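You operate a simulated robot arm through the tools that you are given. There is no shell and no other tool. Be economical: measure what you need, move in short steps, check, and stop when the job is done.

The job below is to be done with a simulated robot arm. You get a single attempt, and the scene is never put back.

JOB
Swap the bright angle in the vice for the painted gusset.
Fine: lay the angle on the bench; the gusset ends tight. Set down upright: painted gusset.
Where things are to end (x, y in the base frame): bright angle within 0.06 m of [0.37, 0.48].
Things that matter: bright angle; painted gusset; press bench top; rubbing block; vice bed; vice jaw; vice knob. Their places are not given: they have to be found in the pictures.

It is judged by the outcome, as a careful person would: the job done as asked, and still so three seconds after it is handed in. It fails if anything else is knocked over, pushed out of place, dropped, spilled or broken.

ROBOT AND FRAMES
A 7-joint arm with a two-finger parallel gripper, fixed in place. Base frame: the origin is at the foot of the arm, x ahead of it, y to its left, z up. Units: m, rad, N and s.
With the tool pointing down near the work surface it reaches from about 0.24 to 0.62 m from the base axis. Its first joint turns from -1.152 to 1.152 rad. Payload 2.6 kg.
Tool frame: the origin (TCP) lies between the finger pads and is the grasp point; the fingertips stand 0.03 m ahead of it; z points along the fingers, y is the line along which they close. Largest opening 0.094 m; finger width 0.028, thickness 0.01; the body of the gripper, 0.05 by 0.096 m, starts 0.055 m behind the TCP.
Orientation is that of the tool frame in the base frame, as a unit quaternion [x, y, z, w]. With the fingers straight down and closing along the base's y, the tool's x points along the base's -x, its y along +y and its z along -z.

CONTROLS
- The arm moves only by the tool nudge_tool. Its argument "deltas" is a list of rows, each a list of 3 entries, a list of its own where there are three numbers: the turn, a rotation vector about the base's x, y, z in units of 4 degrees (1.0 is 4 degrees), then the shift along the base's x, y, z in units of 50 mm (1.0 is 50 mm), then the opening, from 0 (shut) to 1 (fully open). In form: [[[ax, ay, az], [tx, ty, tz], claw], ...]. A call has 1 to 12 rows; each row shifts and turns the commanded pose from where the row before left it. A call with a number of a shift or a turn outside -1 to 1 is refused whole. Each row takes 0.2 s and may step no farther than 0.05 m and 0.15 rad from the row before; otherwise, or with a gripper value out of range, the whole call is refused. A pose out of reach is approached as far as the arm can. The call stops where the force on the tool passes 90 N (or 10 N more than at its start, if that is more) or the arm is blocked; 0.2 s more then pass. Each finger travels about 0.072 m/s and halts on what it meets, pressing with about 28 N; the grip force reading is that of the motor and also rises with nothing between the fingers. The clock runs only during rows and for 0.2 s after the last one: add rows that do not move to give the fingers time. It gives the time, the measured TCP pose, the force on the tool (base axes), the opening and the grip force at its end, in the units of the frame above (readings bear some noise), with the torque about the TCP (base axes, N m) and any sound that the robot's microphone picked up.
- Cameras (640 x 400 px; columns grow to the right, rows downward): "scene" is fixed at [0.0448, 0.4738, 0.5338]; the picture's right is [-0.39, -0.92, 0.00], its down [-0.77, 0.32, -0.55] and it looks along [0.51, -0.21, -0.83] (base axes); focal length 214 px, centre (320, 200). "wrist" rides on the gripper at [0.076, 0.014, -0.102] in the tool frame; the picture's right is [-0.18, 0.98, 0.00], its down [-0.75, -0.14, -0.64] and it looks along [-0.63, -0.12, 0.77] (tool axes); focal length 243 px, centre (320, 200).
- snapshot(camera): a new picture of that camera. The clock stands still meanwhile.
- probe_pixels(camera, pixels): for up to 12 pixels [column, row] of the newest picture of that camera ("zoom" is the newest enlarged one), the place [x, y, z] in the base frame of the surface seen there, good to about 0.002 m. The clock stands still meanwhile.
- zoom(camera, box): a new picture of the part [left, top, right, bottom] of that camera's present view, enlarged. The clock stands still meanwhile.
- job_done(): hands the job in; it is judged then, once.

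Work in short steps. Measure before you move; look again where a grasp or a placing could have gone wrong, and mend it. You have 80 turns and 38 pictures in all, those below and enlarged ones among them. Open the gripper and draw the arm clear of the work before you hand the job in, unless the task says otherwise; then end with one line.

The tools are called after "Call:" as name(argument=value, ...) on one line, values as JSON. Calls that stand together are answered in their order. nudge_tool: Moves the arm, as the interface text tells. Its arguments: {"type":"object","properties":{"deltas":{"type":"array","items":{"type":"array"}}},"required":["deltas"]} The other tools are called the same way: snapshot (camera) takes a picture; probe_pixels (camera, pixels) gives the place of the surface under pixels of a picture; zoom (camera, box) takes an enlarged picture of a part of a camera's view; job_done () hands the job in.

At the start:

```text
time: 0.0
tcp_pos: [0.2987, 0.1511, 0.3401]
tool_rot: [0.0, 1.0, 0.0, -0.001]
force: [0.3, 0.9, 0.1]
moment: [0.02, 0.01, -0.01]
width: 0.0938
gripper_force: 0.1
```

scene: 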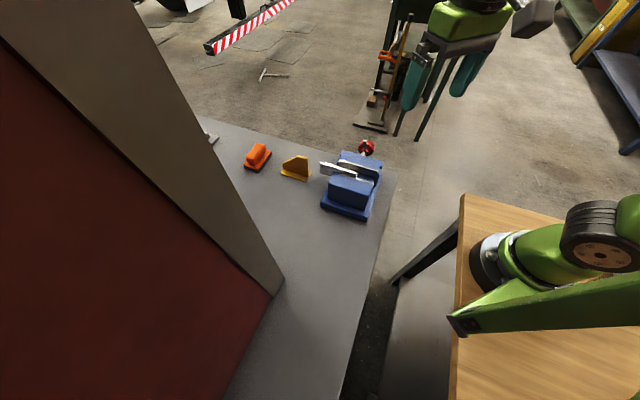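
wrist: 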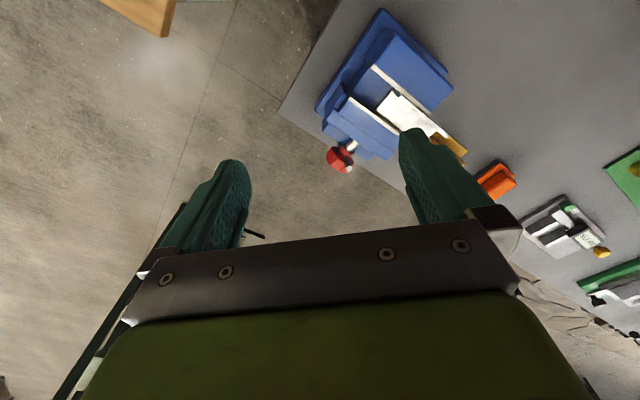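

The scene shows a blue vice at about (350,185) with a bright angle in it, a yellow gusset at (296,167) and an orange block at (257,157). I zoom in on that region for detail.

Call:
zoom(camera="scene", box=[230, 120, 410, 232])

Call:
zoom(camera="wrist", box=[280, 0, 600, 200])

```text
3.56 times, centred on (320, 176) of scene
```

zoom: 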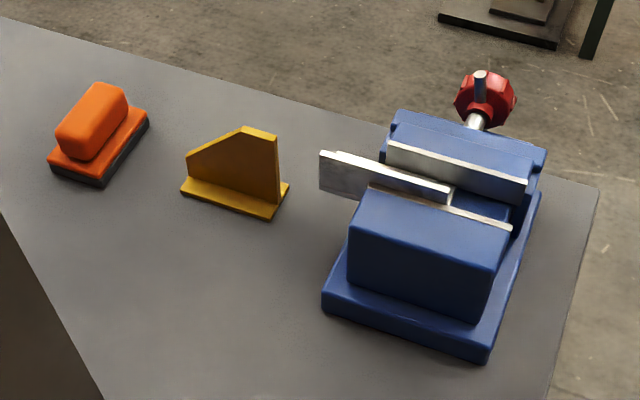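

```text
2.00 times, centred on (440, 100) of wrist
```

zoom: 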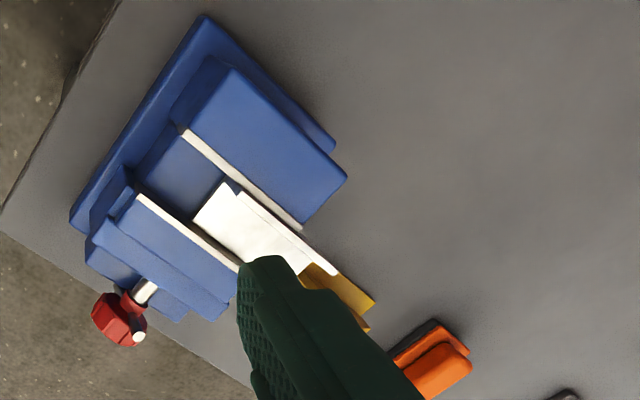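

The vice jaw faces and the angle are visible in the wrist zoom. I probe the key points there.

Call:
probe_pixels(camera="zoom", pixels=[[205, 20], [330, 148], [75, 215], [185, 135], [300, 222], [140, 197], [235, 262], [240, 185], [335, 270], [225, 215], [115, 320], [150, 290]])

Call:
probe_pixels(camera="scene", pixels=[[321, 167], [355, 177], [321, 175], [356, 172], [298, 156], [308, 158], [283, 165], [281, 172], [306, 180], [311, 173], [257, 147], [300, 168]])

```text
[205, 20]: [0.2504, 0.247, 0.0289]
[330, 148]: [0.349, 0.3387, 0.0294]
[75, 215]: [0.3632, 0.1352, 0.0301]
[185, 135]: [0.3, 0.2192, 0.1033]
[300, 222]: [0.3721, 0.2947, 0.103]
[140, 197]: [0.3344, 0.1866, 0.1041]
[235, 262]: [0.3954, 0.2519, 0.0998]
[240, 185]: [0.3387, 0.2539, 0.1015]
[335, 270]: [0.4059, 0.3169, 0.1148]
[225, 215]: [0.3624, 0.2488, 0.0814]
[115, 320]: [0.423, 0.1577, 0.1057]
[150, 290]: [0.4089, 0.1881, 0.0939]
```

```text
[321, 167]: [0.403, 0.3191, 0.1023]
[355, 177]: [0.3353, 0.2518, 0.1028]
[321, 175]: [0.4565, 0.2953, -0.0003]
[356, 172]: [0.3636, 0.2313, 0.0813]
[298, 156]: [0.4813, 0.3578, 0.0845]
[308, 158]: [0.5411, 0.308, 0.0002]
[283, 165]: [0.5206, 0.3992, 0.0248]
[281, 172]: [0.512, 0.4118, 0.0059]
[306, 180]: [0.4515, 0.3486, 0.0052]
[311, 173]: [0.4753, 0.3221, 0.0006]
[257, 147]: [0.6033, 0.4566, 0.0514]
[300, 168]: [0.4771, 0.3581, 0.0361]
```

The bench is at z≈0 and the jaws run along about 46° in the xy plane, roughly 46 mm apart, with tops at z≈0.103. I yaw the tool about 45° so it lines up with the jaws, and pull back to look more closely.

Call:
nudge_tool(deltas=[[[0, 0, 1], [-0.09, 0, 0], 1], [[0, 0, 1], [-0.09, 0, 0], 1], [[0, 0, 1], [-0.09, 0, 0], 1], [[0, 0, 1], [-0.09, 0, 0], 1], [[0, 0, 1], [-0.09, 0, 0], 1], [[0, 0, 1], [-0.09, 0, -0.1], 1], [[0, 0, 1], [-0.09, 0, -0.1], 1], [[0, 0, 1], [-0.09, 0, -0.1], 1], [[0, 0, 1], [-0.09, 0, -0.1], 1], [[0, 0, 1], [-0.09, 0, -0.1], 1], [[0, 0, 1], [-0.09, 0, -0.1], 1], [[0, 0, 0.4], [0, 0, 0], 1]])

Call:
snapshot(camera="wrist")

```text
time: 2.6
tcp_pos: [0.2484, 0.1515, 0.3097]
tool_rot: [-0.389, 0.921, 0.0, 0.0]
force: [0.1, -1.0, -0.6]
moment: [-0.01, 0.0, -0.01]
width: 0.094
gripper_force: 0.0
```

```text
33 pictures are left
```

wrist: 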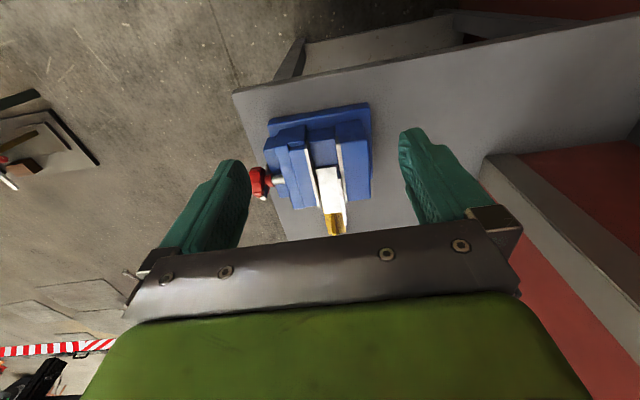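

The vice sits between the fingers in this view at about (320,170). I zoom in on it.

Call:
zoom(camera="wrist", box=[240, 95, 400, 245])

```text
2.67 times, centred on (320, 170) of wrist
```

zoom: 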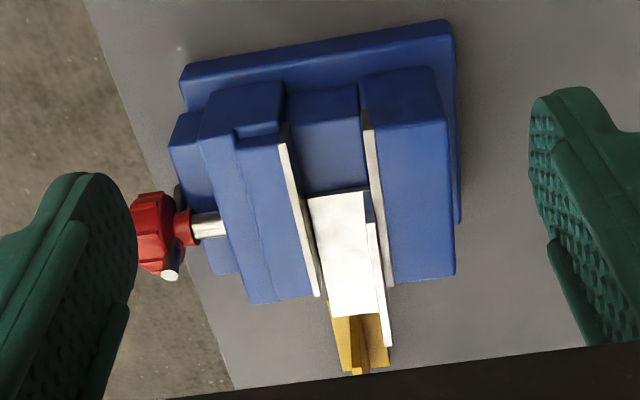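

The angle has a flat leg on the vice slide and an upstanding leg by the fixed (right) jaw. I probe edges and gaps.

Call:
probe_pixels(camera="zoom", pixels=[[281, 148], [318, 290], [366, 135], [390, 280], [312, 205], [362, 196], [335, 310], [378, 312], [370, 230], [389, 340], [330, 160], [367, 210]])

Call:
probe_pixels(camera="wrist", pixels=[[259, 182], [266, 180], [279, 179], [262, 196], [326, 220], [333, 222], [338, 222], [332, 140], [300, 175], [360, 165], [300, 118], [270, 150]])

```text
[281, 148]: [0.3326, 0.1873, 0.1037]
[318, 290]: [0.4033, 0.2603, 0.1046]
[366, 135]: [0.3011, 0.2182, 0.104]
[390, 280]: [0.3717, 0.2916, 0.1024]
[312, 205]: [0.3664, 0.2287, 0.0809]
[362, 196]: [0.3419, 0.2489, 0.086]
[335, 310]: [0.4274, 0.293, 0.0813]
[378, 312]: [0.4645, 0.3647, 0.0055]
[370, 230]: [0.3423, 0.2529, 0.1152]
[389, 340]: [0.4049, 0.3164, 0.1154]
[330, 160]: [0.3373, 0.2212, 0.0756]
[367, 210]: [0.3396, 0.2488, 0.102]
```

```text
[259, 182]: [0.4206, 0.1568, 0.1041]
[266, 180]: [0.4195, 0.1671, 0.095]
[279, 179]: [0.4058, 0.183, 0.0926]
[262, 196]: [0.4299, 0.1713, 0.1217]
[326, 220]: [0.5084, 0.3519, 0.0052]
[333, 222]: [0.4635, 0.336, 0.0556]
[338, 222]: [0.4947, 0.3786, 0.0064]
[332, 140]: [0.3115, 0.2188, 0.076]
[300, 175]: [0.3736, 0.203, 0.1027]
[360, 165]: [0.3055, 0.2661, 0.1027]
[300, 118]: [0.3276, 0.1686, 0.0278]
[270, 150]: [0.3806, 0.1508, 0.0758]
```

The moving jaw (knob side) seems to touch the flat leg of the angle. I go closer to the knob to learn how the vice works.

Call:
nudge_tool(deltas=[[[0, 0, 0], [0.495, -0.33, -0.45], 1], [[0, 0, 0], [0.495, -0.33, -0.45], 1], [[0, 0, 0], [0.495, -0.33, -0.45], 1], [[0, 0, 0], [0.495, -0.33, -0.45], 1]])

Call:
zoom(camera="wrist", box=[200, 50, 520, 250])

```text
time: 3.6
tcp_pos: [0.347, 0.0846, 0.219]
tool_rot: [-0.387, 0.922, 0.0, -0.001]
force: [-0.4, -0.8, -0.1]
moment: [0.02, -0.04, 0.03]
width: 0.0941
gripper_force: 0.0
```

```text
2.00 times, centred on (360, 150) of wrist
```

zoom: 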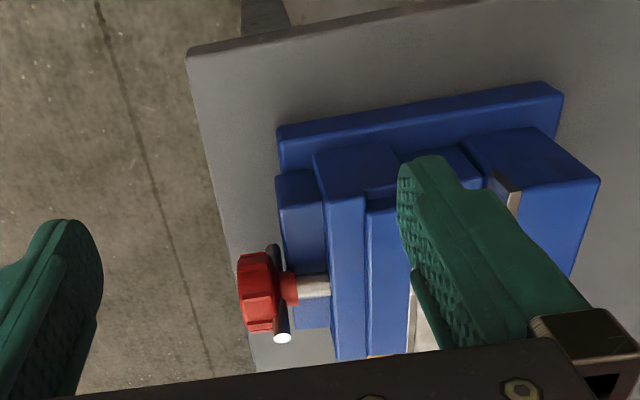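

The knob has a red grip and a cross bar, on a spindle reaching the moving jaw. I probe its geometry.

Call:
probe_pixels(camera="zoom", pixels=[[274, 250], [282, 337], [242, 260], [268, 258], [255, 290], [268, 325], [247, 325], [290, 288], [318, 287], [300, 190], [345, 280], [385, 280]])

Call:
zoom(camera="scene", box=[310, 130, 400, 186])

```text
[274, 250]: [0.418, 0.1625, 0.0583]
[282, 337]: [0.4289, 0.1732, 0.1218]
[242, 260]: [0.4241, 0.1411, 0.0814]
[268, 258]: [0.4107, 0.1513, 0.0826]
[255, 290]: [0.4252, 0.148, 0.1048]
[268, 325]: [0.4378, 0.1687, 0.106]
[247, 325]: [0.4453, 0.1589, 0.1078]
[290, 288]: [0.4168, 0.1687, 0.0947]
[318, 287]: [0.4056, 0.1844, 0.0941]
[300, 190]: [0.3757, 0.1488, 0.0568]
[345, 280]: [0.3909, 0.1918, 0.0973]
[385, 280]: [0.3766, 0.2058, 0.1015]
```

```text
7.11 times, centred on (355, 158) of scene
```

zoom: 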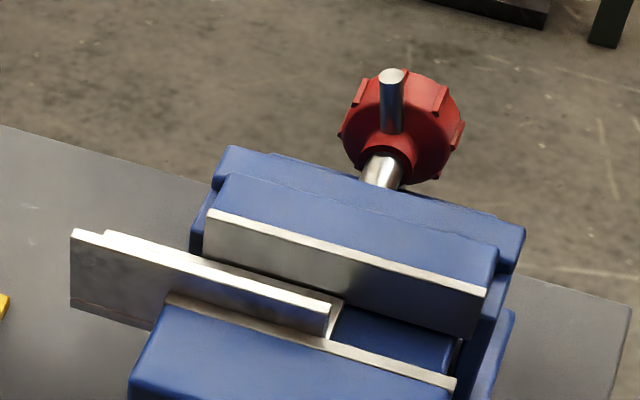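

The knob axis is near t≈0.415 along the jaw direction and z≈0.09. Before deciding on turning it, I look down the gap between the moving jaw and the angle.

Call:
nudge_tool(deltas=[[[0, 0, 0], [-0.07, 0.6, -0.1], 1], [[0, 0, 0], [-0.07, 0.6, -0.1], 1], [[0, 0, 0], [-0.08, 0.62, -0.1], 1]])

Call:
zoom(camera="wrist", box=[220, 60, 440, 240])

```text
time: 4.4
tcp_pos: [0.3374, 0.1777, 0.2042]
tool_rot: [-0.388, 0.922, 0.0, 0.0]
force: [-0.2, -1.1, -0.2]
moment: [-0.01, -0.01, 0.02]
width: 0.094
gripper_force: 0.1
```

```text
2.22 times, centred on (330, 150) of wrist
```

zoom: 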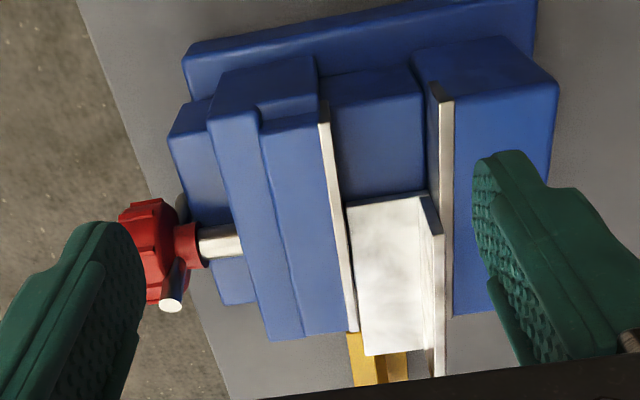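

In this view the flat leg seems to meet both jaws. I probe across at a few rows.

Call:
probe_pixels(camera="zoom", pixels=[[322, 120], [344, 260], [350, 260], [356, 260], [365, 260], [415, 260], [425, 260], [435, 260], [442, 260], [449, 260], [440, 130], [452, 130]])

Call:
probe_pixels(camera="zoom", pixels=[[338, 170], [413, 170], [425, 170], [350, 350], [360, 370], [378, 370], [390, 370], [404, 370], [385, 335], [438, 365], [300, 300], [500, 250]])

```text
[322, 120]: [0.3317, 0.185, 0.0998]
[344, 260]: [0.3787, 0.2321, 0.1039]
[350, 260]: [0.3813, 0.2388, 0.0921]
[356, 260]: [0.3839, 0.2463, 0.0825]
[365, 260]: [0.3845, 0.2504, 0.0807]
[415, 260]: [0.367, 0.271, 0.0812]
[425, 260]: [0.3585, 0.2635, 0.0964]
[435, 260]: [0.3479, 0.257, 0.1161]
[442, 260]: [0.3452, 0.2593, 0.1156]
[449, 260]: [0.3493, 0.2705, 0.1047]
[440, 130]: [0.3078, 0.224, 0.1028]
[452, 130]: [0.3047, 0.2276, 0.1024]
```

```text
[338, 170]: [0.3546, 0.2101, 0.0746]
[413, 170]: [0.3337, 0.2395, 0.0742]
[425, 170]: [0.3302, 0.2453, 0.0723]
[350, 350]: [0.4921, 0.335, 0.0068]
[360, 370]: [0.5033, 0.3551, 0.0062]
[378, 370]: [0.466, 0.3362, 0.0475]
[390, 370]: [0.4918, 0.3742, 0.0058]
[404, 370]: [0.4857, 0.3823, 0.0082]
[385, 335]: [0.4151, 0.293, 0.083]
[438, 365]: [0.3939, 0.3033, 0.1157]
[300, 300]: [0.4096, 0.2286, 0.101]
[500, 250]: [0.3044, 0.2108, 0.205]
```

Measurements leave up to 3 mm of doubt about the gap between flat leg and moving jaw. I enlarge the end region further.

Call:
zoom(camera="wrist", box=[315, 130, 390, 222])

```text
4.35 times, centred on (352, 176) of wrist
```

zoom: 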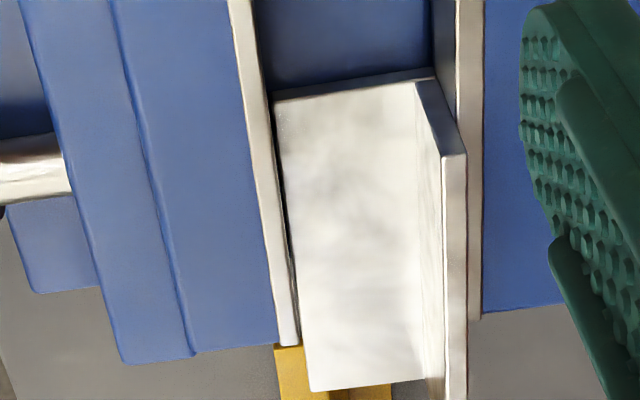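

The angle appears nipped between the jaws, with only a hairline beside it. I'll loosen the vice by its knob: first I yaw the tool by -90° so the fingers straddle the knob across its axis, and hover above it.

Call:
nudge_tool(deltas=[[[0, 0, -1], [0.158, -0.03, 0.05], 1], [[0, 0, -1], [0.158, -0.03, 0.05], 1], [[0, 0, -1], [0.158, -0.03, 0.05], 1], [[0, 0, -1], [0.158, -0.03, 0.05], 1], [[0, 0, -1], [0.158, -0.03, 0.05], 1], [[0, 0, -1], [0.158, -0.03, 0.05], 1], [[0, 0, -1], [0.158, -0.03, 0], 1], [[0, 0, -1], [0.158, -0.03, 0], 1], [[0, 0, -1], [0.158, -0.03, 0], 1], [[0, 0, -1], [0.158, -0.03, 0], 1], [[0, 0, -1], [0.158, -0.03, 0], 1], [[0, 0, -1], [0.158, -0.03, 0], 1]])

Call:
nudge_tool(deltas=[[[0, 0, -1], [0, 0, 0], 1], [[0, 0, -1], [0, 0, 0], 1], [[0, 0, -1], [0, 0, 0], 1], [[0, 0, -1], [0, 0, 0], 1], [[0, 0, -1], [0, 0, 0], 1], [[0, 0, -1], [0, 0, 0], 1], [[0, 0, -1], [0, 0, 0], 1], [[0, 0, -1], [0, 0, 0], 1], [[0, 0, -1], [0, 0, 0], 1], [[0, 0, -1], [0, 0, 0], 1], [[0, 0, -0.4], [0, 0, 0], 1]])

Call:
snapshot(camera="wrist")

```text
time: 7.0
tcp_pos: [0.4311, 0.1595, 0.2198]
tool_rot: [0.022, 1.0, -0.001, 0.0]
force: [0.6, -0.6, -0.4]
moment: [-0.02, 0.02, 0.02]
width: 0.0938
gripper_force: 0.0
```

```text
time: 9.4
tcp_pos: [0.4321, 0.1593, 0.2199]
tool_rot: [0.374, 0.927, -0.001, 0.001]
force: [0.2, -0.1, -0.3]
moment: [0.0, -0.02, -0.02]
width: 0.0939
gripper_force: 0.1
```

```text
27 pictures are left
```

wrist: 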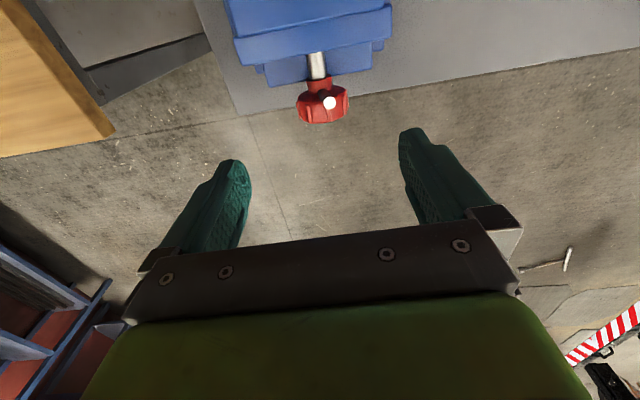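

The knob is at about (322,100), beyond the bench edge so fingers can go below. I probe its outline.

Call:
zoom(camera="wrist", box=[270, 30, 398, 130])

Call:
probe_pixels(camera="wrist", pixels=[[299, 102], [346, 92], [322, 118], [329, 103], [321, 83], [318, 65], [310, 108], [340, 108], [301, 118], [315, 95]])

```text
4.00 times, centred on (334, 80) of wrist
```

zoom: 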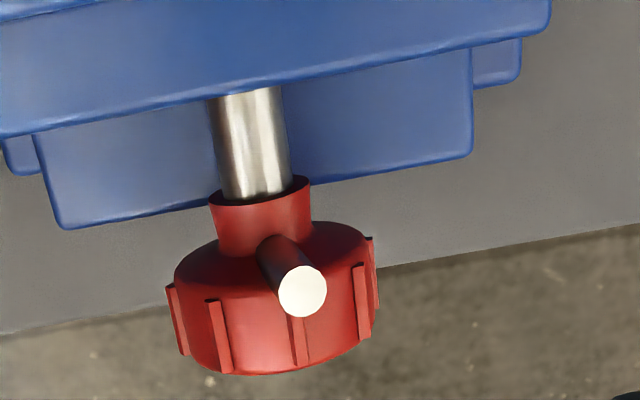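

```text
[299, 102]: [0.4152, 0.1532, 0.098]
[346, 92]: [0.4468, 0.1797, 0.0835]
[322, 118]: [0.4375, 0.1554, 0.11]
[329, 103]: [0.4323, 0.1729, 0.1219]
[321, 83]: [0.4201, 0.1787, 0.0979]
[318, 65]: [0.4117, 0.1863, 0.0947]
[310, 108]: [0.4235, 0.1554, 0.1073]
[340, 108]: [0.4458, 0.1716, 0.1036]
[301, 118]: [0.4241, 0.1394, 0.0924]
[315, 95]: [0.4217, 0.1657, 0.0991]
```

The knob axis is at s≈0.20, t≈0.42, i.e. (0.436, 0.162), z≈0.09, radius about 21 mm. I descend over it and close.

Call:
nudge_tool(deltas=[[[0, 0, 0], [0.076, 0.062, -0.87], 1], [[0, 0, 0], [0, 0, -0.87], 1], [[0, 0, 0], [0, 0, -0.86], 1], [[0, 0, 0], [0, 0, 0], 1], [[0, 0, 0], [0, 0, 0], 0.3], [[0, 0, 0], [0, 0, 0], 0.3], [[0, 0, 0], [0, 0, 0], 0.3], [[0, 0, 0], [0, 0, 0], 0.3]])

Call:
zoom(camera="wrist", box=[160, 0, 480, 200])

```text
time: 11.2
tcp_pos: [0.434, 0.1597, 0.0884]
tool_rot: [0.376, 0.927, -0.003, -0.001]
force: [-22.4, -26.7, 4.8]
moment: [0.05, 0.17, 0.58]
width: 0.0495
gripper_force: 45.1
```

```text
2.00 times, centred on (320, 100) of wrist
```

zoom: 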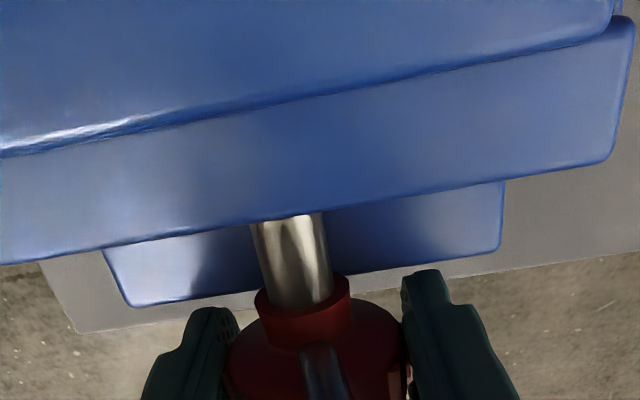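

The side force (-22,-27) shows the tool is a few mm too far along +u. I shift -3.5 mm along u with the grip relaxed, then close again.

Call:
nudge_tool(deltas=[[[0, 0, 0], [0, 0, 0], 0.65], [[0, 0, 0], [-0.05, -0.052, 0], 0.65], [[0, 0, 0], [0, 0, 0], 0.65], [[0, 0, 0], [0, 0, 0], 0.3], [[0, 0, 0], [0, 0, 0], 0.3], [[0, 0, 0], [0, 0, 0], 0.3]])

```text
time: 12.6
tcp_pos: [0.4339, 0.161, 0.0894]
tool_rot: [0.372, 0.928, 0.001, 0.002]
force: [15.2, 10.0, -6.1]
moment: [0.28, 0.24, 0.41]
width: 0.0498
gripper_force: 45.2
```

Knob is held (width 0.0498). I turn +20° about the axis pointing out of the knob (anticlockwise seen from outside) and read the torque.

Call:
nudge_tool(deltas=[[[0.718, -0.696, 0], [0.015, 0.015, 0], 0.3], [[0.718, -0.696, 0], [0, 0, 0], 0.3], [[0.718, -0.696, 0], [0, 0, 0], 0.3], [[0.718, -0.696, 0], [0, 0, 0], 0.3], [[0.718, -0.696, 0], [0, 0, 0], 0.3], [[0, 0, 0], [0, 0, 0], 0.3]])

Call:
zoom(camera="scene", box=[310, 130, 400, 186])

```text
time: 14.0
tcp_pos: [0.4344, 0.158, 0.09]
tool_rot: [0.369, 0.913, 0.162, 0.067]
force: [-2.1, -15.4, 21.1]
moment: [0.24, 0.35, 0.91]
width: 0.0494
gripper_force: 44.7
```

```text
7.11 times, centred on (355, 158) of scene
```

zoom: 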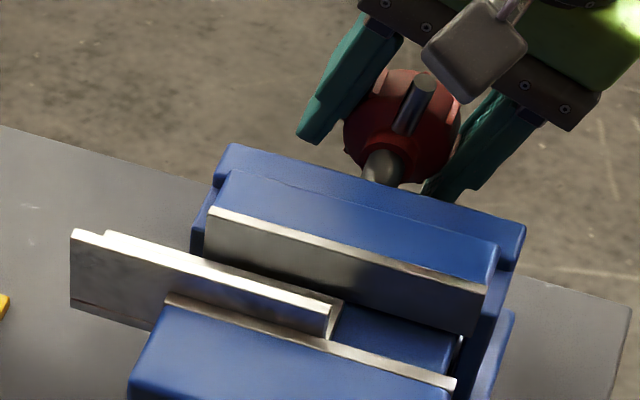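

The bar turned with the fingers and the TCP seems to have moved ~2 mm outward along the axis. I turn 24° more and compare.

Call:
nudge_tool(deltas=[[[0.718, -0.696, 0], [0, 0, 0], 0.3], [[0.718, -0.696, 0], [0, 0, 0], 0.3], [[0.718, -0.696, 0], [0, 0, 0], 0.3], [[0.718, -0.696, 0], [0, 0, 0], 0.3], [[0.718, -0.696, 0], [0, 0, 0], 0.3], [[0.718, -0.696, 0], [0, 0, 0], 0.3], [[0, 0, 0], [0, 0, 0], 0.3]])

Call:
zoom(camera="scene", box=[310, 130, 400, 186])

```text
time: 15.6
tcp_pos: [0.436, 0.1573, 0.0901]
tool_rot: [0.349, 0.859, 0.344, 0.145]
force: [16.4, -22.9, -1.5]
moment: [-0.34, -0.17, 0.95]
width: 0.0496
gripper_force: 45.0
```

```text
7.11 times, centred on (355, 158) of scene
```

zoom: 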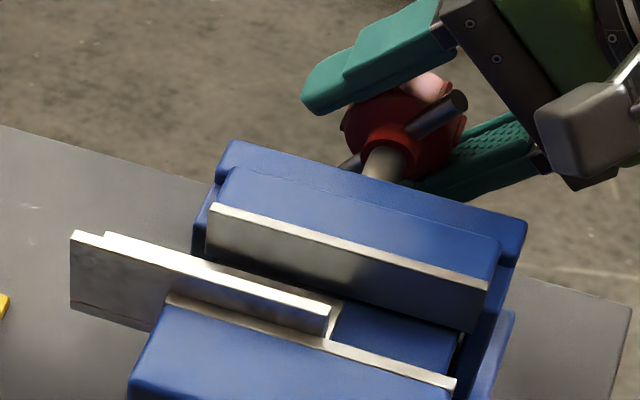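

The jaw has backed off slightly (strip corner moved from (209,207) to (213,203)). I probe the jaw to measure the travel.

Call:
probe_pixels(camera="zoom", pixels=[[225, 211], [480, 288], [330, 310], [338, 318], [350, 260], [300, 285], [340, 300], [270, 268]])

```text
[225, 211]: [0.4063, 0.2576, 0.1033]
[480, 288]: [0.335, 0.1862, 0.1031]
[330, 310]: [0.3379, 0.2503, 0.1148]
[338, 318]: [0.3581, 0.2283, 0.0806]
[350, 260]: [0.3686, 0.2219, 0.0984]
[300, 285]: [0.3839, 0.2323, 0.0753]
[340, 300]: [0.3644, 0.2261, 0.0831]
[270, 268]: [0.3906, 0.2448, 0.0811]
```

There is now a 3–4 mm gap at the flat leg; the knob screws out noticeably per turn. I turn another 16° while following the knob outward.

Call:
nudge_tool(deltas=[[[0.718, -0.696, 0], [0.025, -0.025, 0], 0.3], [[0.718, -0.696, 0], [0.025, -0.025, 0], 0.3], [[0.718, -0.696, 0], [0.025, -0.025, 0], 0.3], [[0.718, -0.696, 0], [0.025, -0.025, 0], 0.3], [[0, 0, 0], [0, 0, 0], 0.3]])

Call:
zoom(camera="scene", box=[270, 130, 400, 211])

Call:
probe_pixels(camera="zoom", pixels=[[58, 212], [180, 243], [208, 200], [130, 140], [145, 225], [120, 232], [90, 226], [350, 185], [540, 240], [290, 250], [174, 172], [75, 181]])

```text
time: 16.8
tcp_pos: [0.4385, 0.1554, 0.0883]
tool_rot: [0.324, 0.804, 0.462, 0.186]
force: [-6.8, -22.6, -7.7]
moment: [-0.76, -0.64, 0.46]
width: 0.0496
gripper_force: 45.0
```

```text
4.92 times, centred on (335, 170) of scene
```

zoom: 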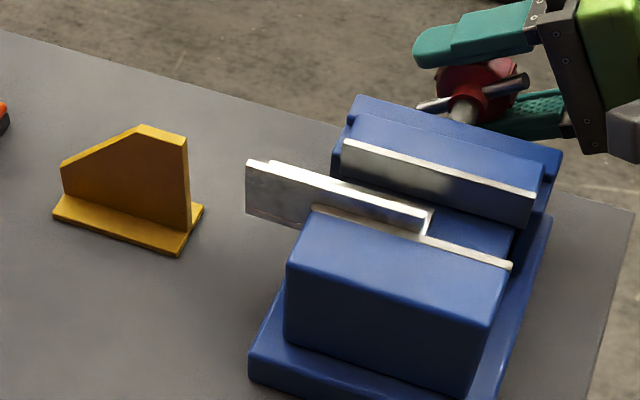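

```text
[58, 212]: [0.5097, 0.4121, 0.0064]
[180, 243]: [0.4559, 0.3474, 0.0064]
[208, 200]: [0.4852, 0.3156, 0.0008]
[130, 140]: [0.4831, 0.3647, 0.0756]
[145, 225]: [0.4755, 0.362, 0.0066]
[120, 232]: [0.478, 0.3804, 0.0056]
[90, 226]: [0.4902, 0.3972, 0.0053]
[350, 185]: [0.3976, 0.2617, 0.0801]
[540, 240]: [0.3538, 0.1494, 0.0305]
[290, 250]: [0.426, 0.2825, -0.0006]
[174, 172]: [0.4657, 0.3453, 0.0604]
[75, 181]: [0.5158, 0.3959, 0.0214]
```

Total turn is now about 60° and the angle is free. I open the fingers, swing back 44° around the knob and regrip for a further turn, since the gusset's base measures about 40 mm wide.

Call:
nudge_tool(deltas=[[[0, 0, 0], [0, 0, 0], 1], [[0, 0, 0], [0, 0, 0], 1], [[0, 0, 0], [0, 0, 0], 1], [[0, 0, 0], [0, 0, 0], 1]])

Call:
nudge_tool(deltas=[[[-0.718, 0.696, 0], [0, 0, 0], 1], [[-0.718, 0.696, 0], [0, 0, 0], 1], [[-0.718, 0.696, 0], [0, 0, 0], 1], [[-0.718, 0.696, 0], [0, 0, 0], 1], [[-0.718, 0.696, 0], [0, 0, 0], 1], [[-0.718, 0.696, 0], [0, 0, 0], 1], [[-0.718, 0.696, 0], [0, 0, 0], 1], [[-0.718, 0.696, 0], [0, 0, 0], 1], [[-0.718, 0.696, 0], [0, 0, 0], 1], [[-0.718, 0.696, 0], [0, 0, 0], 1], [[-0.718, 0.696, 0], [0, 0, 0], 1]])

Call:
nudge_tool(deltas=[[[0, 0, 0], [0, 0, 0], 0.3], [[0, 0, 0], [0, 0, 0], 0.3], [[0, 0, 0], [0, 0, 0], 0.3], [[0, 0, 0], [0, 0, 0], 0.3]])

```text
time: 17.8
tcp_pos: [0.4386, 0.1552, 0.0901]
tool_rot: [0.325, 0.803, 0.463, 0.188]
force: [-1.3, -0.1, -0.2]
moment: [0.05, 0.02, -0.02]
width: 0.0938
gripper_force: 0.1
```

```text
time: 20.2
tcp_pos: [0.4379, 0.156, 0.0911]
tool_rot: [0.371, 0.918, 0.129, 0.052]
force: [0.9, 0.8, -0.8]
moment: [0.02, 0.0, 0.02]
width: 0.0939
gripper_force: 0.0
```

```text
time: 21.2
tcp_pos: [0.4376, 0.1551, 0.0887]
tool_rot: [0.371, 0.918, 0.128, 0.052]
force: [-3.3, -5.0, -0.8]
moment: [0.04, 0.06, 0.14]
width: 0.0494
gripper_force: 45.0
```

Regripped cleanly with small forces. I turn another 44° while following the knob outward.

Call:
nudge_tool(deltas=[[[0.718, -0.696, 0], [0.005, -0.005, 0], 0.3], [[0.718, -0.696, 0], [0.005, -0.005, 0], 0.3], [[0.718, -0.696, 0], [0.005, -0.005, 0], 0.3], [[0.718, -0.696, 0], [0.005, -0.005, 0], 0.3], [[0.718, -0.696, 0], [0.005, -0.005, 0], 0.3], [[0.718, -0.696, 0], [0.005, -0.005, 0], 0.3], [[0.718, -0.696, 0], [0.005, -0.005, 0], 0.3], [[0.718, -0.696, 0], [0.005, -0.005, 0], 0.3], [[0.718, -0.696, 0], [0.005, -0.005, 0], 0.3], [[0.718, -0.696, 0], [0.005, -0.005, 0], 0.3], [[0.718, -0.696, 0], [0.005, -0.005, 0], 0.3], [[0, 0, 0], [0, 0, 0], 0.3]])

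Call:
zoom(camera="scene", box=[310, 130, 400, 186])

Call:
probe_pixels(camera="zoom", pixels=[[225, 208], [480, 284], [285, 275], [330, 310], [360, 320], [170, 298], [300, 336], [450, 384]])

```text
time: 23.8
tcp_pos: [0.4413, 0.1522, 0.0871]
tool_rot: [0.326, 0.803, 0.462, 0.186]
force: [-16.7, -17.2, -13.4]
moment: [-0.17, -0.11, 0.83]
width: 0.0495
gripper_force: 45.0
```

```text
7.11 times, centred on (355, 158) of scene
```

zoom: 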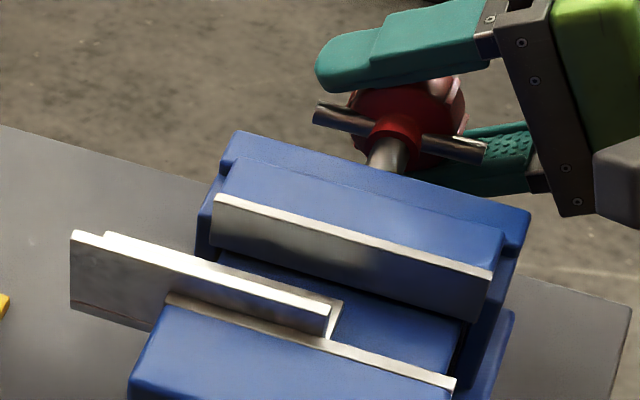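

```text
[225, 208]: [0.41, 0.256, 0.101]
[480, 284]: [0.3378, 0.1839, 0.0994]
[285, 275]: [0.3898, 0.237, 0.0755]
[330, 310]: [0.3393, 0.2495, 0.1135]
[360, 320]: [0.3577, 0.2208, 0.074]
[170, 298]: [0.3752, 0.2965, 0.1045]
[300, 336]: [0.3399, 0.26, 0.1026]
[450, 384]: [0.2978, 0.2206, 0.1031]
```

The jaw is now at s≈0.115, an opening of about 48 mm. I release the knob, back out along the tool axis and bring the hand upright.

Call:
nudge_tool(deltas=[[[0, 0, 0], [0, 0, 0], 1], [[0, 0, 0], [0, 0, 0], 1], [[0, 0, 0], [0, 0, 0], 1], [[0, 0, 0], [0, 0, 0], 1], [[0, 0, 0], [-0.36, -0.37, 0.3], 1], [[0, 0, 0], [-0.36, -0.37, 0.3], 1], [[0, 0, 0], [-0.2, -0.2, 0.9], 1], [[0, 0, 0], [0, 0, 0.95], 1]])

Call:
nudge_tool(deltas=[[[-0.718, 0.696, 0], [0, 0, 0.3], 1], [[-0.718, 0.696, 0], [0, 0, 0.3], 1], [[-0.718, 0.696, 0], [0, 0, 0], 1], [[-0.718, 0.696, 0], [0, 0, 0], 1], [[-0.718, 0.696, 0], [0, 0, 0], 1], [[-0.718, 0.696, 0], [0, 0, 0], 1], [[-0.718, 0.696, 0], [0, 0, 0], 1], [[-0.718, 0.696, 0], [0, 0, 0], 1], [[-0.718, 0.696, 0], [0, 0, 0], 1], [[-0.718, 0.696, 0], [0, 0, 0], 1], [[-0.718, 0.696, 0], [0, 0, 0], 1], [[-0.718, 0.696, 0], [0, 0, 0], 1]])

Call:
nudge_tool(deltas=[[[-0.718, 0.696, 0], [0, 0, 0], 1], [[-0.718, 0.696, 0], [0, 0, 0], 1], [[-0.718, 0.696, 0], [0, 0, 0], 1]])

```text
time: 25.6
tcp_pos: [0.4093, 0.1104, 0.1965]
tool_rot: [0.25, 0.828, 0.444, 0.233]
force: [-0.9, 0.6, -0.7]
moment: [0.1, 0.1, -0.13]
width: 0.0939
gripper_force: 0.1
out of reach, approached as far as the arm can: row 6, 7
```

```text
time: 28.2
tcp_pos: [0.3816, 0.0933, 0.1524]
tool_rot: [0.352, 0.873, 0.313, 0.128]
force: [0.1, -0.8, -0.1]
moment: [-0.04, 0.0, -0.03]
width: 0.0941
gripper_force: 0.0
out of reach, approached as far as the arm can: row 2, 3, 4, 5, 6, 7, 8, 9, 10, 11, 12
```

```text
time: 29.0
tcp_pos: [0.3572, 0.0805, 0.1059]
tool_rot: [0.358, 0.897, 0.239, 0.102]
force: [-0.6, 0.3, 0.2]
moment: [0.02, -0.04, -0.01]
width: 0.0937
gripper_force: 0.0
out of reach, approached as far as the arm can: row 1, 2, 3
```

The arm reported out of reach and drifted lower to z≈0.106, so I look before going on.

Call:
snapshot(camera="scene")

```text
20 pictures are left
```

scene: 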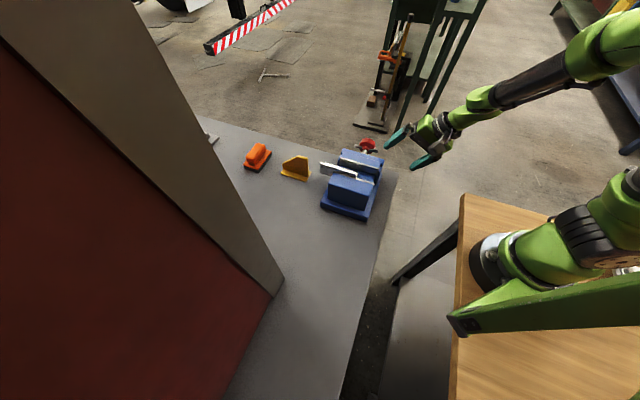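

Nothing was touched; the hand hangs tilted beside the vice over the gap. I try raising it and rotating to upright in small steps.

Call:
nudge_tool(deltas=[[[0, 0, 0], [0, 0, 0.3], 1], [[0, 0, 0], [0, 0, 0.3], 1], [[0, 0, 0], [0, 0, 0.3], 1]])

```text
time: 29.8
tcp_pos: [0.3456, 0.066, 0.109]
tool_rot: [0.362, 0.896, 0.238, 0.096]
force: [0.1, 0.0, 0.6]
moment: [0.02, 0.01, -0.01]
width: 0.0938
gripper_force: 0.1
out of reach, approached as far as the arm can: row 1, 2, 3
```

It drifts toward the base instead of rising, likely at a joint limit. I try moving outward (+x, +y) and up without turning.

Call:
nudge_tool(deltas=[[[0, 0, 0], [0.5, 0.2, 0.2], 1], [[0, 0, 0], [0.5, 0.2, 0.2], 1]])

```text
time: 30.4
tcp_pos: [0.3508, 0.0684, 0.1078]
tool_rot: [0.363, 0.896, 0.239, 0.096]
force: [0.6, 0.2, 0.5]
moment: [0.0, 0.04, 0.01]
width: 0.094
gripper_force: 0.1
out of reach, approached as far as the arm can: row 1, 2
```

Still stuck. I try yawing the command back toward a more central wrist pose, which I need anyway for the angle grasp.

Call:
nudge_tool(deltas=[[[0, 0, 1], [0, 0, 0], 1], [[0, 0, 1], [0, 0, 0], 1], [[0, 0, 1], [0, 0, 0], 1], [[0, 0, 1], [0, 0, 0], 1]])

```text
time: 31.4
tcp_pos: [0.3496, 0.068, 0.1079]
tool_rot: [0.233, 0.938, 0.248, 0.058]
force: [0.0, 0.3, 0.7]
moment: [0.03, -0.02, -0.02]
width: 0.0942
gripper_force: 0.1
```

That worked without a reach warning. Now I raise straight up in small steps.

Call:
nudge_tool(deltas=[[[0, 0, 1], [0, 0, 0.4], 1], [[0, 0, 1], [0, 0, 0.4], 1], [[0, 0, 1], [0, 0, 0.4], 1], [[0, 0, 1], [0, 0, 0.4], 1], [[0, 0, 1], [0, 0, 0.4], 1], [[0, 0, 1], [0, 0, 0.4], 1]])

```text
time: 32.8
tcp_pos: [0.3545, 0.0567, 0.2048]
tool_rot: [0.068, 0.965, 0.251, 0.032]
force: [-0.4, 0.1, -0.7]
moment: [0.01, 0.03, 0.04]
width: 0.094
gripper_force: 0.1
out of reach, approached as far as the arm can: row 4, 5, 6
```

At z≈0.205 now, tilted 29° toward +y. I rotate upright about (-0.98, 0.2, 0).

Call:
nudge_tool(deltas=[[[-0.98, 0.196, 0], [0, 0, 0], 1], [[-0.98, 0.196, 0], [0, 0, 0], 1], [[-0.98, 0.196, 0], [0, 0, 0], 1], [[-0.98, 0.196, 0], [0, 0, 0], 1], [[-0.98, 0.196, 0], [0, 0, 0], 1], [[-0.98, 0.196, 0], [0, 0, 0], 1], [[-0.98, 0.196, 0], [0, 0, 0], 1], [[-0.3, 0.06, 0], [0, 0, 0], 1]])

```text
time: 34.6
tcp_pos: [0.3654, 0.0341, 0.193]
tool_rot: [0.066, 0.986, 0.151, 0.023]
force: [-0.5, -0.2, 0.1]
moment: [0.0, 0.01, 0.01]
width: 0.0941
gripper_force: 0.1
out of reach, approached as far as the arm can: row 1, 2, 3, 4, 5, 6, 7
```

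Tilt is improving but it's still constrained. I go up further and slightly outward to get away from the limit.

Call:
nudge_tool(deltas=[[[0, 0, 0.7], [0.2, 0.3, 0.5], 1], [[0, 0, 0.7], [0.2, 0.3, 0.5], 1], [[0, 0, 0.7], [0.2, 0.3, 0.5], 1], [[0, 0, 0.7], [0, 0.3, 0.5], 1], [[0, 0, 0.7], [0, 0.3, 0.5], 1]])

```text
time: 35.8
tcp_pos: [0.3936, 0.0488, 0.2488]
tool_rot: [-0.033, 0.989, 0.13, 0.059]
force: [0.7, -0.1, -0.9]
moment: [-0.01, 0.0, 0.0]
width: 0.0939
gripper_force: 0.0
out of reach, approached as far as the arm can: row 1, 2, 3, 4, 5
```

The arm's elbow is swung to the -y side, probably with joint 1 near its limit. I move toward +y at height, which should unload it.

Call:
nudge_tool(deltas=[[[0, 0, 0], [0, 0.6, 0.4], 1], [[0, 0, 0], [0, 0.6, 0.4], 1], [[0, 0, 0], [0, 0.6, 0.4], 1], [[0, 0, 0], [0, 0.6, 0], 1], [[0, 0, 0], [0, 0.6, 0], 1]])

```text
time: 37.0
tcp_pos: [0.4008, 0.0633, 0.2439]
tool_rot: [-0.05, 0.988, 0.132, 0.057]
force: [-0.2, 0.9, 0.1]
moment: [0.03, 0.0, -0.01]
width: 0.0941
gripper_force: 0.1
out of reach, approached as far as the arm can: row 1, 2, 3, 4, 5
```

Still held. Yaw was the freeing direction earlier, so I turn further in yaw toward +45° (needed for the angle grasp) in place.

Call:
nudge_tool(deltas=[[[0, 0, 1], [0, 0, 0], 1], [[0, 0, 1], [0, 0, 0], 1], [[0, 0, 1], [0, 0, 0], 1], [[0, 0, 1], [0, 0, 0], 1], [[0, 0, 1], [0, 0, 0], 1], [[0, 0, 1], [0, 0, 0], 1], [[0, 0, 1], [0, 0, 0], 1], [[0, 0, 1], [0, 0, 0], 1], [[0, 0, 1], [0, 0, 0], 1]])

Call:
snapshot(camera="scene")

```text
time: 39.0
tcp_pos: [0.4025, 0.0637, 0.2444]
tool_rot: [-0.351, 0.925, 0.143, 0.012]
force: [0.2, 0.2, 0.0]
moment: [0.0, -0.01, -0.01]
width: 0.094
gripper_force: 0.1
```

```text
19 pictures are left
```

scene: 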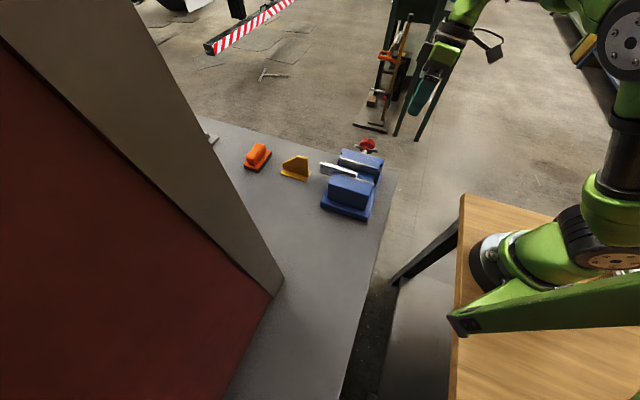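

Yaw is fine now and the elbow is higher. I rotate the remaining 16° to upright while moving up.

Call:
nudge_tool(deltas=[[[-0.96, -0.275, 0], [0, 0, 0.4], 1], [[-0.96, -0.275, 0], [0, 0, 0.4], 1], [[-0.96, -0.275, 0], [0, 0, 0.4], 1], [[-0.96, -0.275, 0], [0, 0, 0.4], 1]])

```text
time: 40.0
tcp_pos: [0.4025, 0.0646, 0.3243]
tool_rot: [-0.355, 0.935, 0.002, 0.0]
force: [0.1, 0.0, 0.7]
moment: [-0.03, -0.01, -0.05]
width: 0.094
gripper_force: 0.1
```

Upright again at z=0.324. I correct yaw by +4.3° and move above the free end of the angle at about (0.392, 0.303).

Call:
nudge_tool(deltas=[[[0, 0, 1], [-0.04, 0.8, 0], 1], [[0, 0, 0.08], [-0.04, 0.8, 0], 1], [[0, 0, 0], [-0.04, 0.8, 0], 1], [[0, 0, 0], [-0.04, 0.8, 0], 1], [[0, 0, 0], [-0.04, 0.8, 0], 1], [[0, 0, 0], [-0.02, 0.76, -0.3], 1], [[0, 0, 0], [0, 0, -0.9], 1], [[0, 0, 0], [0, 0, -0.8], 1], [[0, 0, 0], [0, 0, 0], 1]])

Call:
snapshot(camera="wrist")

```text
time: 42.0
tcp_pos: [0.4221, 0.2056, 0.2051]
tool_rot: [-0.389, 0.921, 0.004, 0.0]
force: [0.4, -0.5, 0.2]
moment: [-0.03, -0.02, 0.0]
width: 0.0939
gripper_force: 0.1
out of reach, approached as far as the arm can: row 3, 4, 5, 6
```

```text
18 pictures are left
```

wrist: 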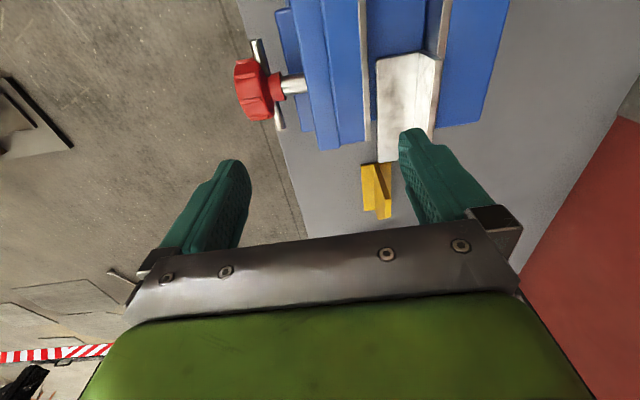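

At (0.422, 0.206, 0.205), short of the goal because of a reach limit during the move. I try the rest at this height in smaller steps.

Call:
nudge_tool(deltas=[[[0, 0, 0], [-0.1, 0.3, 0], 1], [[0, 0, 0], [-0.1, 0.3, 0], 1], [[0, 0, 0], [-0.1, 0.3, 0], 1], [[0, 0, 0], [-0.1, 0.3, 0], 1]])

```text
time: 43.0
tcp_pos: [0.4095, 0.256, 0.1972]
tool_rot: [-0.391, 0.92, 0.005, 0.002]
force: [0.2, 0.4, -0.1]
moment: [-0.02, -0.02, 0.03]
width: 0.0944
gripper_force: 0.0
out of reach, approached as far as the arm can: row 4
```

It follows with slight lag. I continue the remaining 5 cm.

Call:
nudge_tool(deltas=[[[0, 0, 0], [-0.09, 0.24, 0], 1], [[0, 0, 0], [-0.09, 0.24, 0], 1], [[0, 0, 0], [-0.09, 0.24, 0], 1], [[0, 0, 0], [-0.09, 0.22, 0], 1]])

```text
time: 44.0
tcp_pos: [0.4095, 0.2706, 0.1742]
tool_rot: [-0.391, 0.92, 0.005, 0.002]
force: [0.5, 0.3, -0.2]
moment: [0.02, -0.02, 0.02]
width: 0.094
gripper_force: 0.1
out of reach, approached as far as the arm can: row 1, 2, 3, 4
```

The arm is in an awkward elbow configuration. I lift up and stretch outward, which should reset the elbow, also easing the yaw back.

Call:
nudge_tool(deltas=[[[0, 0, 0], [0, -0.2, 0.8], 1], [[0, 0, 0], [0, -0.2, 0.8], 1], [[0, 0, 0], [0.2, -0.2, 0.8], 1], [[0, 0, -1], [0.5, 0, 0.6], 1], [[0, 0, -1], [0.5, 0, 0.6], 1], [[0, 0, -1], [0.6, 0, 0.6], 1], [[0, 0, -1], [0.6, 0, 0.4], 1], [[0, 0, -1], [0.6, 0, 0.2], 1], [[0, 0, -1], [0.5, 0, 0], 1], [[0, 0, -1], [0.5, 0, 0], 1]])

Call:
snapshot(camera="scene")

```text
time: 46.2
tcp_pos: [0.4437, 0.2074, 0.2937]
tool_rot: [-0.376, 0.926, 0.009, 0.042]
force: [-0.6, 0.1, 0.9]
moment: [0.01, -0.02, -0.01]
width: 0.0939
gripper_force: 0.1
out of reach, approached as far as the arm can: row 1, 2, 3, 4, 5, 6, 7, 8, 9, 10
```

```text
17 pictures are left
```

scene: 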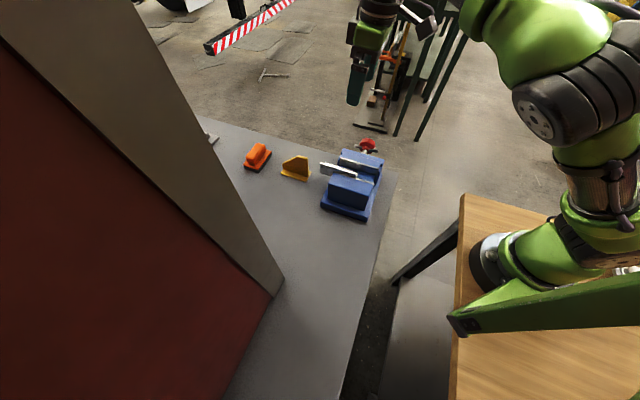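

Negative yaw and +y moves are both blocked, which points to the last joint being at its limit; positive yaw is free. A 180° flip gives the same finger line, so I yaw onward positively.

Call:
nudge_tool(deltas=[[[0, 0, 1], [0, 0, 0], 1], [[0, 0, 1], [0, 0, 0], 1], [[0, 0, 1], [0, 0, 0], 1], [[0, 0, 1], [0, 0, 0], 1], [[-0.34, 0.5, 0.8], [0, 0, 0], 1], [[-0.34, 0.5, 0.8], [0, 0, 0], 1], [[0, 0, 1], [0, 0, 0], 1], [[0, 0, 1], [0, 0, 0], 1], [[0, 0, 1], [0, 0, 0], 1], [[0, 0, 1], [0, 0, 0], 1], [[0, 0, 1], [0, 0, 0], 1], [[0, 0, 1], [0, 0, 0], 1]])

Call:
nudge_tool(deltas=[[[0, 0, 1], [0, 0, 0], 1], [[0, 0, 1], [0, 0, 0], 1], [[0, 0, 1], [0, 0, 0], 1], [[0, 0, 1], [0, 0, 0], 1], [[0, 0, 1], [0, 0, 0], 1], [[0, 0, 1], [0, 0, 0], 1], [[0, 0, 1], [0, 0, 0], 1], [[0, 0, 1], [0, 0, 0], 1], [[0, 0, 1], [0, 0, 0], 1], [[0, 0, 1], [0, 0, 0], 1], [[0, 0, 1], [0, 0, 0], 1], [[0, 0, 1], [0, 0, 0], 1]])

```text
time: 48.8
tcp_pos: [0.4437, 0.2072, 0.2924]
tool_rot: [0.709, -0.705, -0.012, 0.006]
force: [0.1, 0.4, 0.0]
moment: [-0.03, -0.01, -0.01]
width: 0.0941
gripper_force: 0.1
```

```text
time: 51.4
tcp_pos: [0.4437, 0.2077, 0.2934]
tool_rot: [0.935, -0.355, -0.009, 0.011]
force: [0.2, -0.2, 0.3]
moment: [0.06, -0.01, 0.0]
width: 0.0941
gripper_force: 0.0
```

Free all the way to yaw 138°. I continue toward 225.9° while moving over the angle.

Call:
nudge_tool(deltas=[[[0, 0, 1], [-0.09, 0.16, 0], 1], [[0, 0, 1], [-0.09, 0.16, 0], 1], [[0, 0, 1], [-0.09, 0.16, 0], 1], [[0, 0, 1], [-0.09, 0.16, 0], 1], [[0, 0, 1], [-0.09, 0.16, 0], 1], [[0, 0, 1], [-0.09, 0.16, 0], 1], [[0, 0, 1], [-0.09, 0.16, 0], 1], [[0, 0, 1], [-0.09, 0.16, 0], 1], [[0, 0, 1], [-0.09, 0.16, 0], 1], [[0, 0, 1], [-0.09, 0.16, 0], 1], [[0, 0, 1], [-0.09, 0.16, 0], 1], [[0, 0, 1], [-0.05, 0.14, 0], 1]])

Call:
nudge_tool(deltas=[[[0, 0, 1], [0, 0, -0.2], 1], [[0, 0, 1], [0, 0, -0.2], 1], [[0, 0, 1], [0, 0, -0.2], 1], [[0, 0, 1], [0, 0, -0.2], 1], [[0, 0, 1], [0, 0, -0.2], 1], [[0, 0, 1], [0, 0, -0.2], 1], [[0, 0, 1], [0, 0, -0.2], 1], [[0, 0, 1], [0, 0, -0.2], 1], [[0, 0, 1], [0, 0, -0.1], 1], [[0, 0, 0.9], [0, 0, -0.1], 1]])

Call:
snapshot(camera="wrist")

```text
time: 54.0
tcp_pos: [0.3911, 0.303, 0.2924]
tool_rot: [0.998, 0.058, -0.004, 0.013]
force: [-0.2, -0.2, -0.4]
moment: [0.0, 0.0, 0.02]
width: 0.0939
gripper_force: 0.1
```

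```text
time: 56.2
tcp_pos: [0.3909, 0.3029, 0.2035]
tool_rot: [0.92, 0.392, 0.001, 0.014]
force: [0.0, -0.1, 0.5]
moment: [0.0, 0.0, 0.0]
width: 0.0939
gripper_force: 0.0
```

```text
16 pictures are left
```

wrist: 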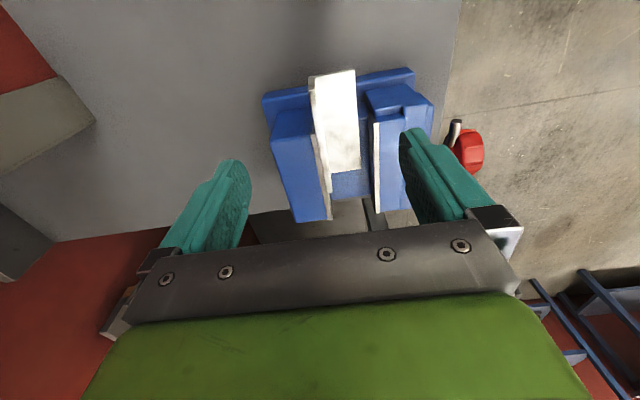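

The view is clear: the angle at about (337,120), its upright leg on the left side. I probe the leg's top and flange edges.

Call:
probe_pixels(camera="wrist", pixels=[[313, 90], [317, 130], [325, 185], [310, 78], [355, 75], [345, 120], [358, 168], [318, 120], [376, 130], [311, 100]])

```text
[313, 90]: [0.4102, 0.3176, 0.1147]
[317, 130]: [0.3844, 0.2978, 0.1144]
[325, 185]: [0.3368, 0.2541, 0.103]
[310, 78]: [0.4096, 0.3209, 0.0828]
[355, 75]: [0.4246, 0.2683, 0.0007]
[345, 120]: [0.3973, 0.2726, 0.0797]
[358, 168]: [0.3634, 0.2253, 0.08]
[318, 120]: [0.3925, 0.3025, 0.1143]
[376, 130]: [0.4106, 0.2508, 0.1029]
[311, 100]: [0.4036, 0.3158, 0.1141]
```

The leg centre is at s≈0.0705, matching the TCP (s≈0.070, t≈0.49). I correct the small tilt, descend to z=0.117 and close.

Call:
nudge_tool(deltas=[[[0.36, 0.18, 0], [0.01, 0, -0.5], 1], [[0, 0, 0], [0, 0, -0.7], 1], [[0, 0, 0], [0, 0, -0.53], 1], [[0, 0, 0], [0, 0, 0], 1], [[0, 0, 0], [0, 0, 0], 0.4], [[0, 0, 0], [0, 0, 0], 0.4], [[0, 0, 0], [0, 0, 0], 0.4], [[0, 0, 0], [0, 0, 0], 0.4]])

Call:
nudge_tool(deltas=[[[0, 0, 0], [0, 0, 0], 0], [[0, 0, 0], [0, 0, 0], 0], [[0, 0, 0], [0, 0, 0], 0], [[0, 0, 0], [0, 0, 0], 0]])

```text
time: 58.0
tcp_pos: [0.392, 0.3016, 0.1169]
tool_rot: [0.92, 0.392, 0.0, 0.0]
force: [-0.1, 0.1, 0.2]
moment: [0.01, 0.03, 0.01]
width: 0.0375
gripper_force: 0.1
```

```text
time: 59.0
tcp_pos: [0.3926, 0.3018, 0.1163]
tool_rot: [0.92, 0.392, 0.0, -0.001]
force: [-1.7, 1.3, 1.1]
moment: [0.03, 0.01, 0.0]
width: 0.0105
gripper_force: 28.1
```

Closed to 10.5 mm with low side force. I lift gently 10 mm and check.

Call:
nudge_tool(deltas=[[[0, 0, 0], [0, 0, 0], 0], [[0, 0, 0], [0, 0, 0.1], 0], [[0, 0, 0], [0, 0, 0.1], 0], [[0, 0, 0], [0, 0, 0], 0]])

Call:
zoom(camera="scene", box=[280, 120, 400, 195])

```text
time: 60.0
tcp_pos: [0.3916, 0.3021, 0.1265]
tool_rot: [0.92, 0.391, 0.0, 0.001]
force: [0.1, -0.6, -3.2]
moment: [0.09, -0.01, 0.01]
width: 0.0103
gripper_force: 27.8
```

```text
5.33 times, centred on (340, 158) of scene
```

zoom: 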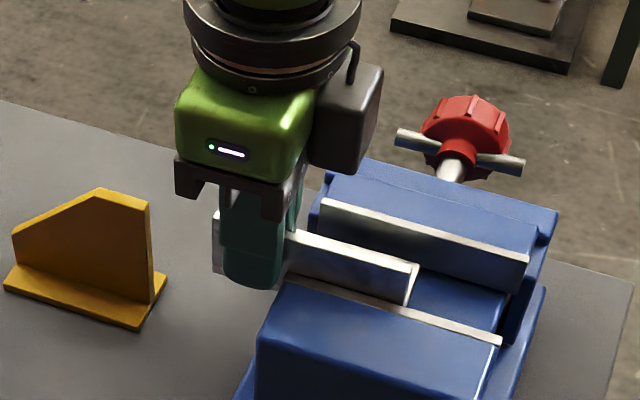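

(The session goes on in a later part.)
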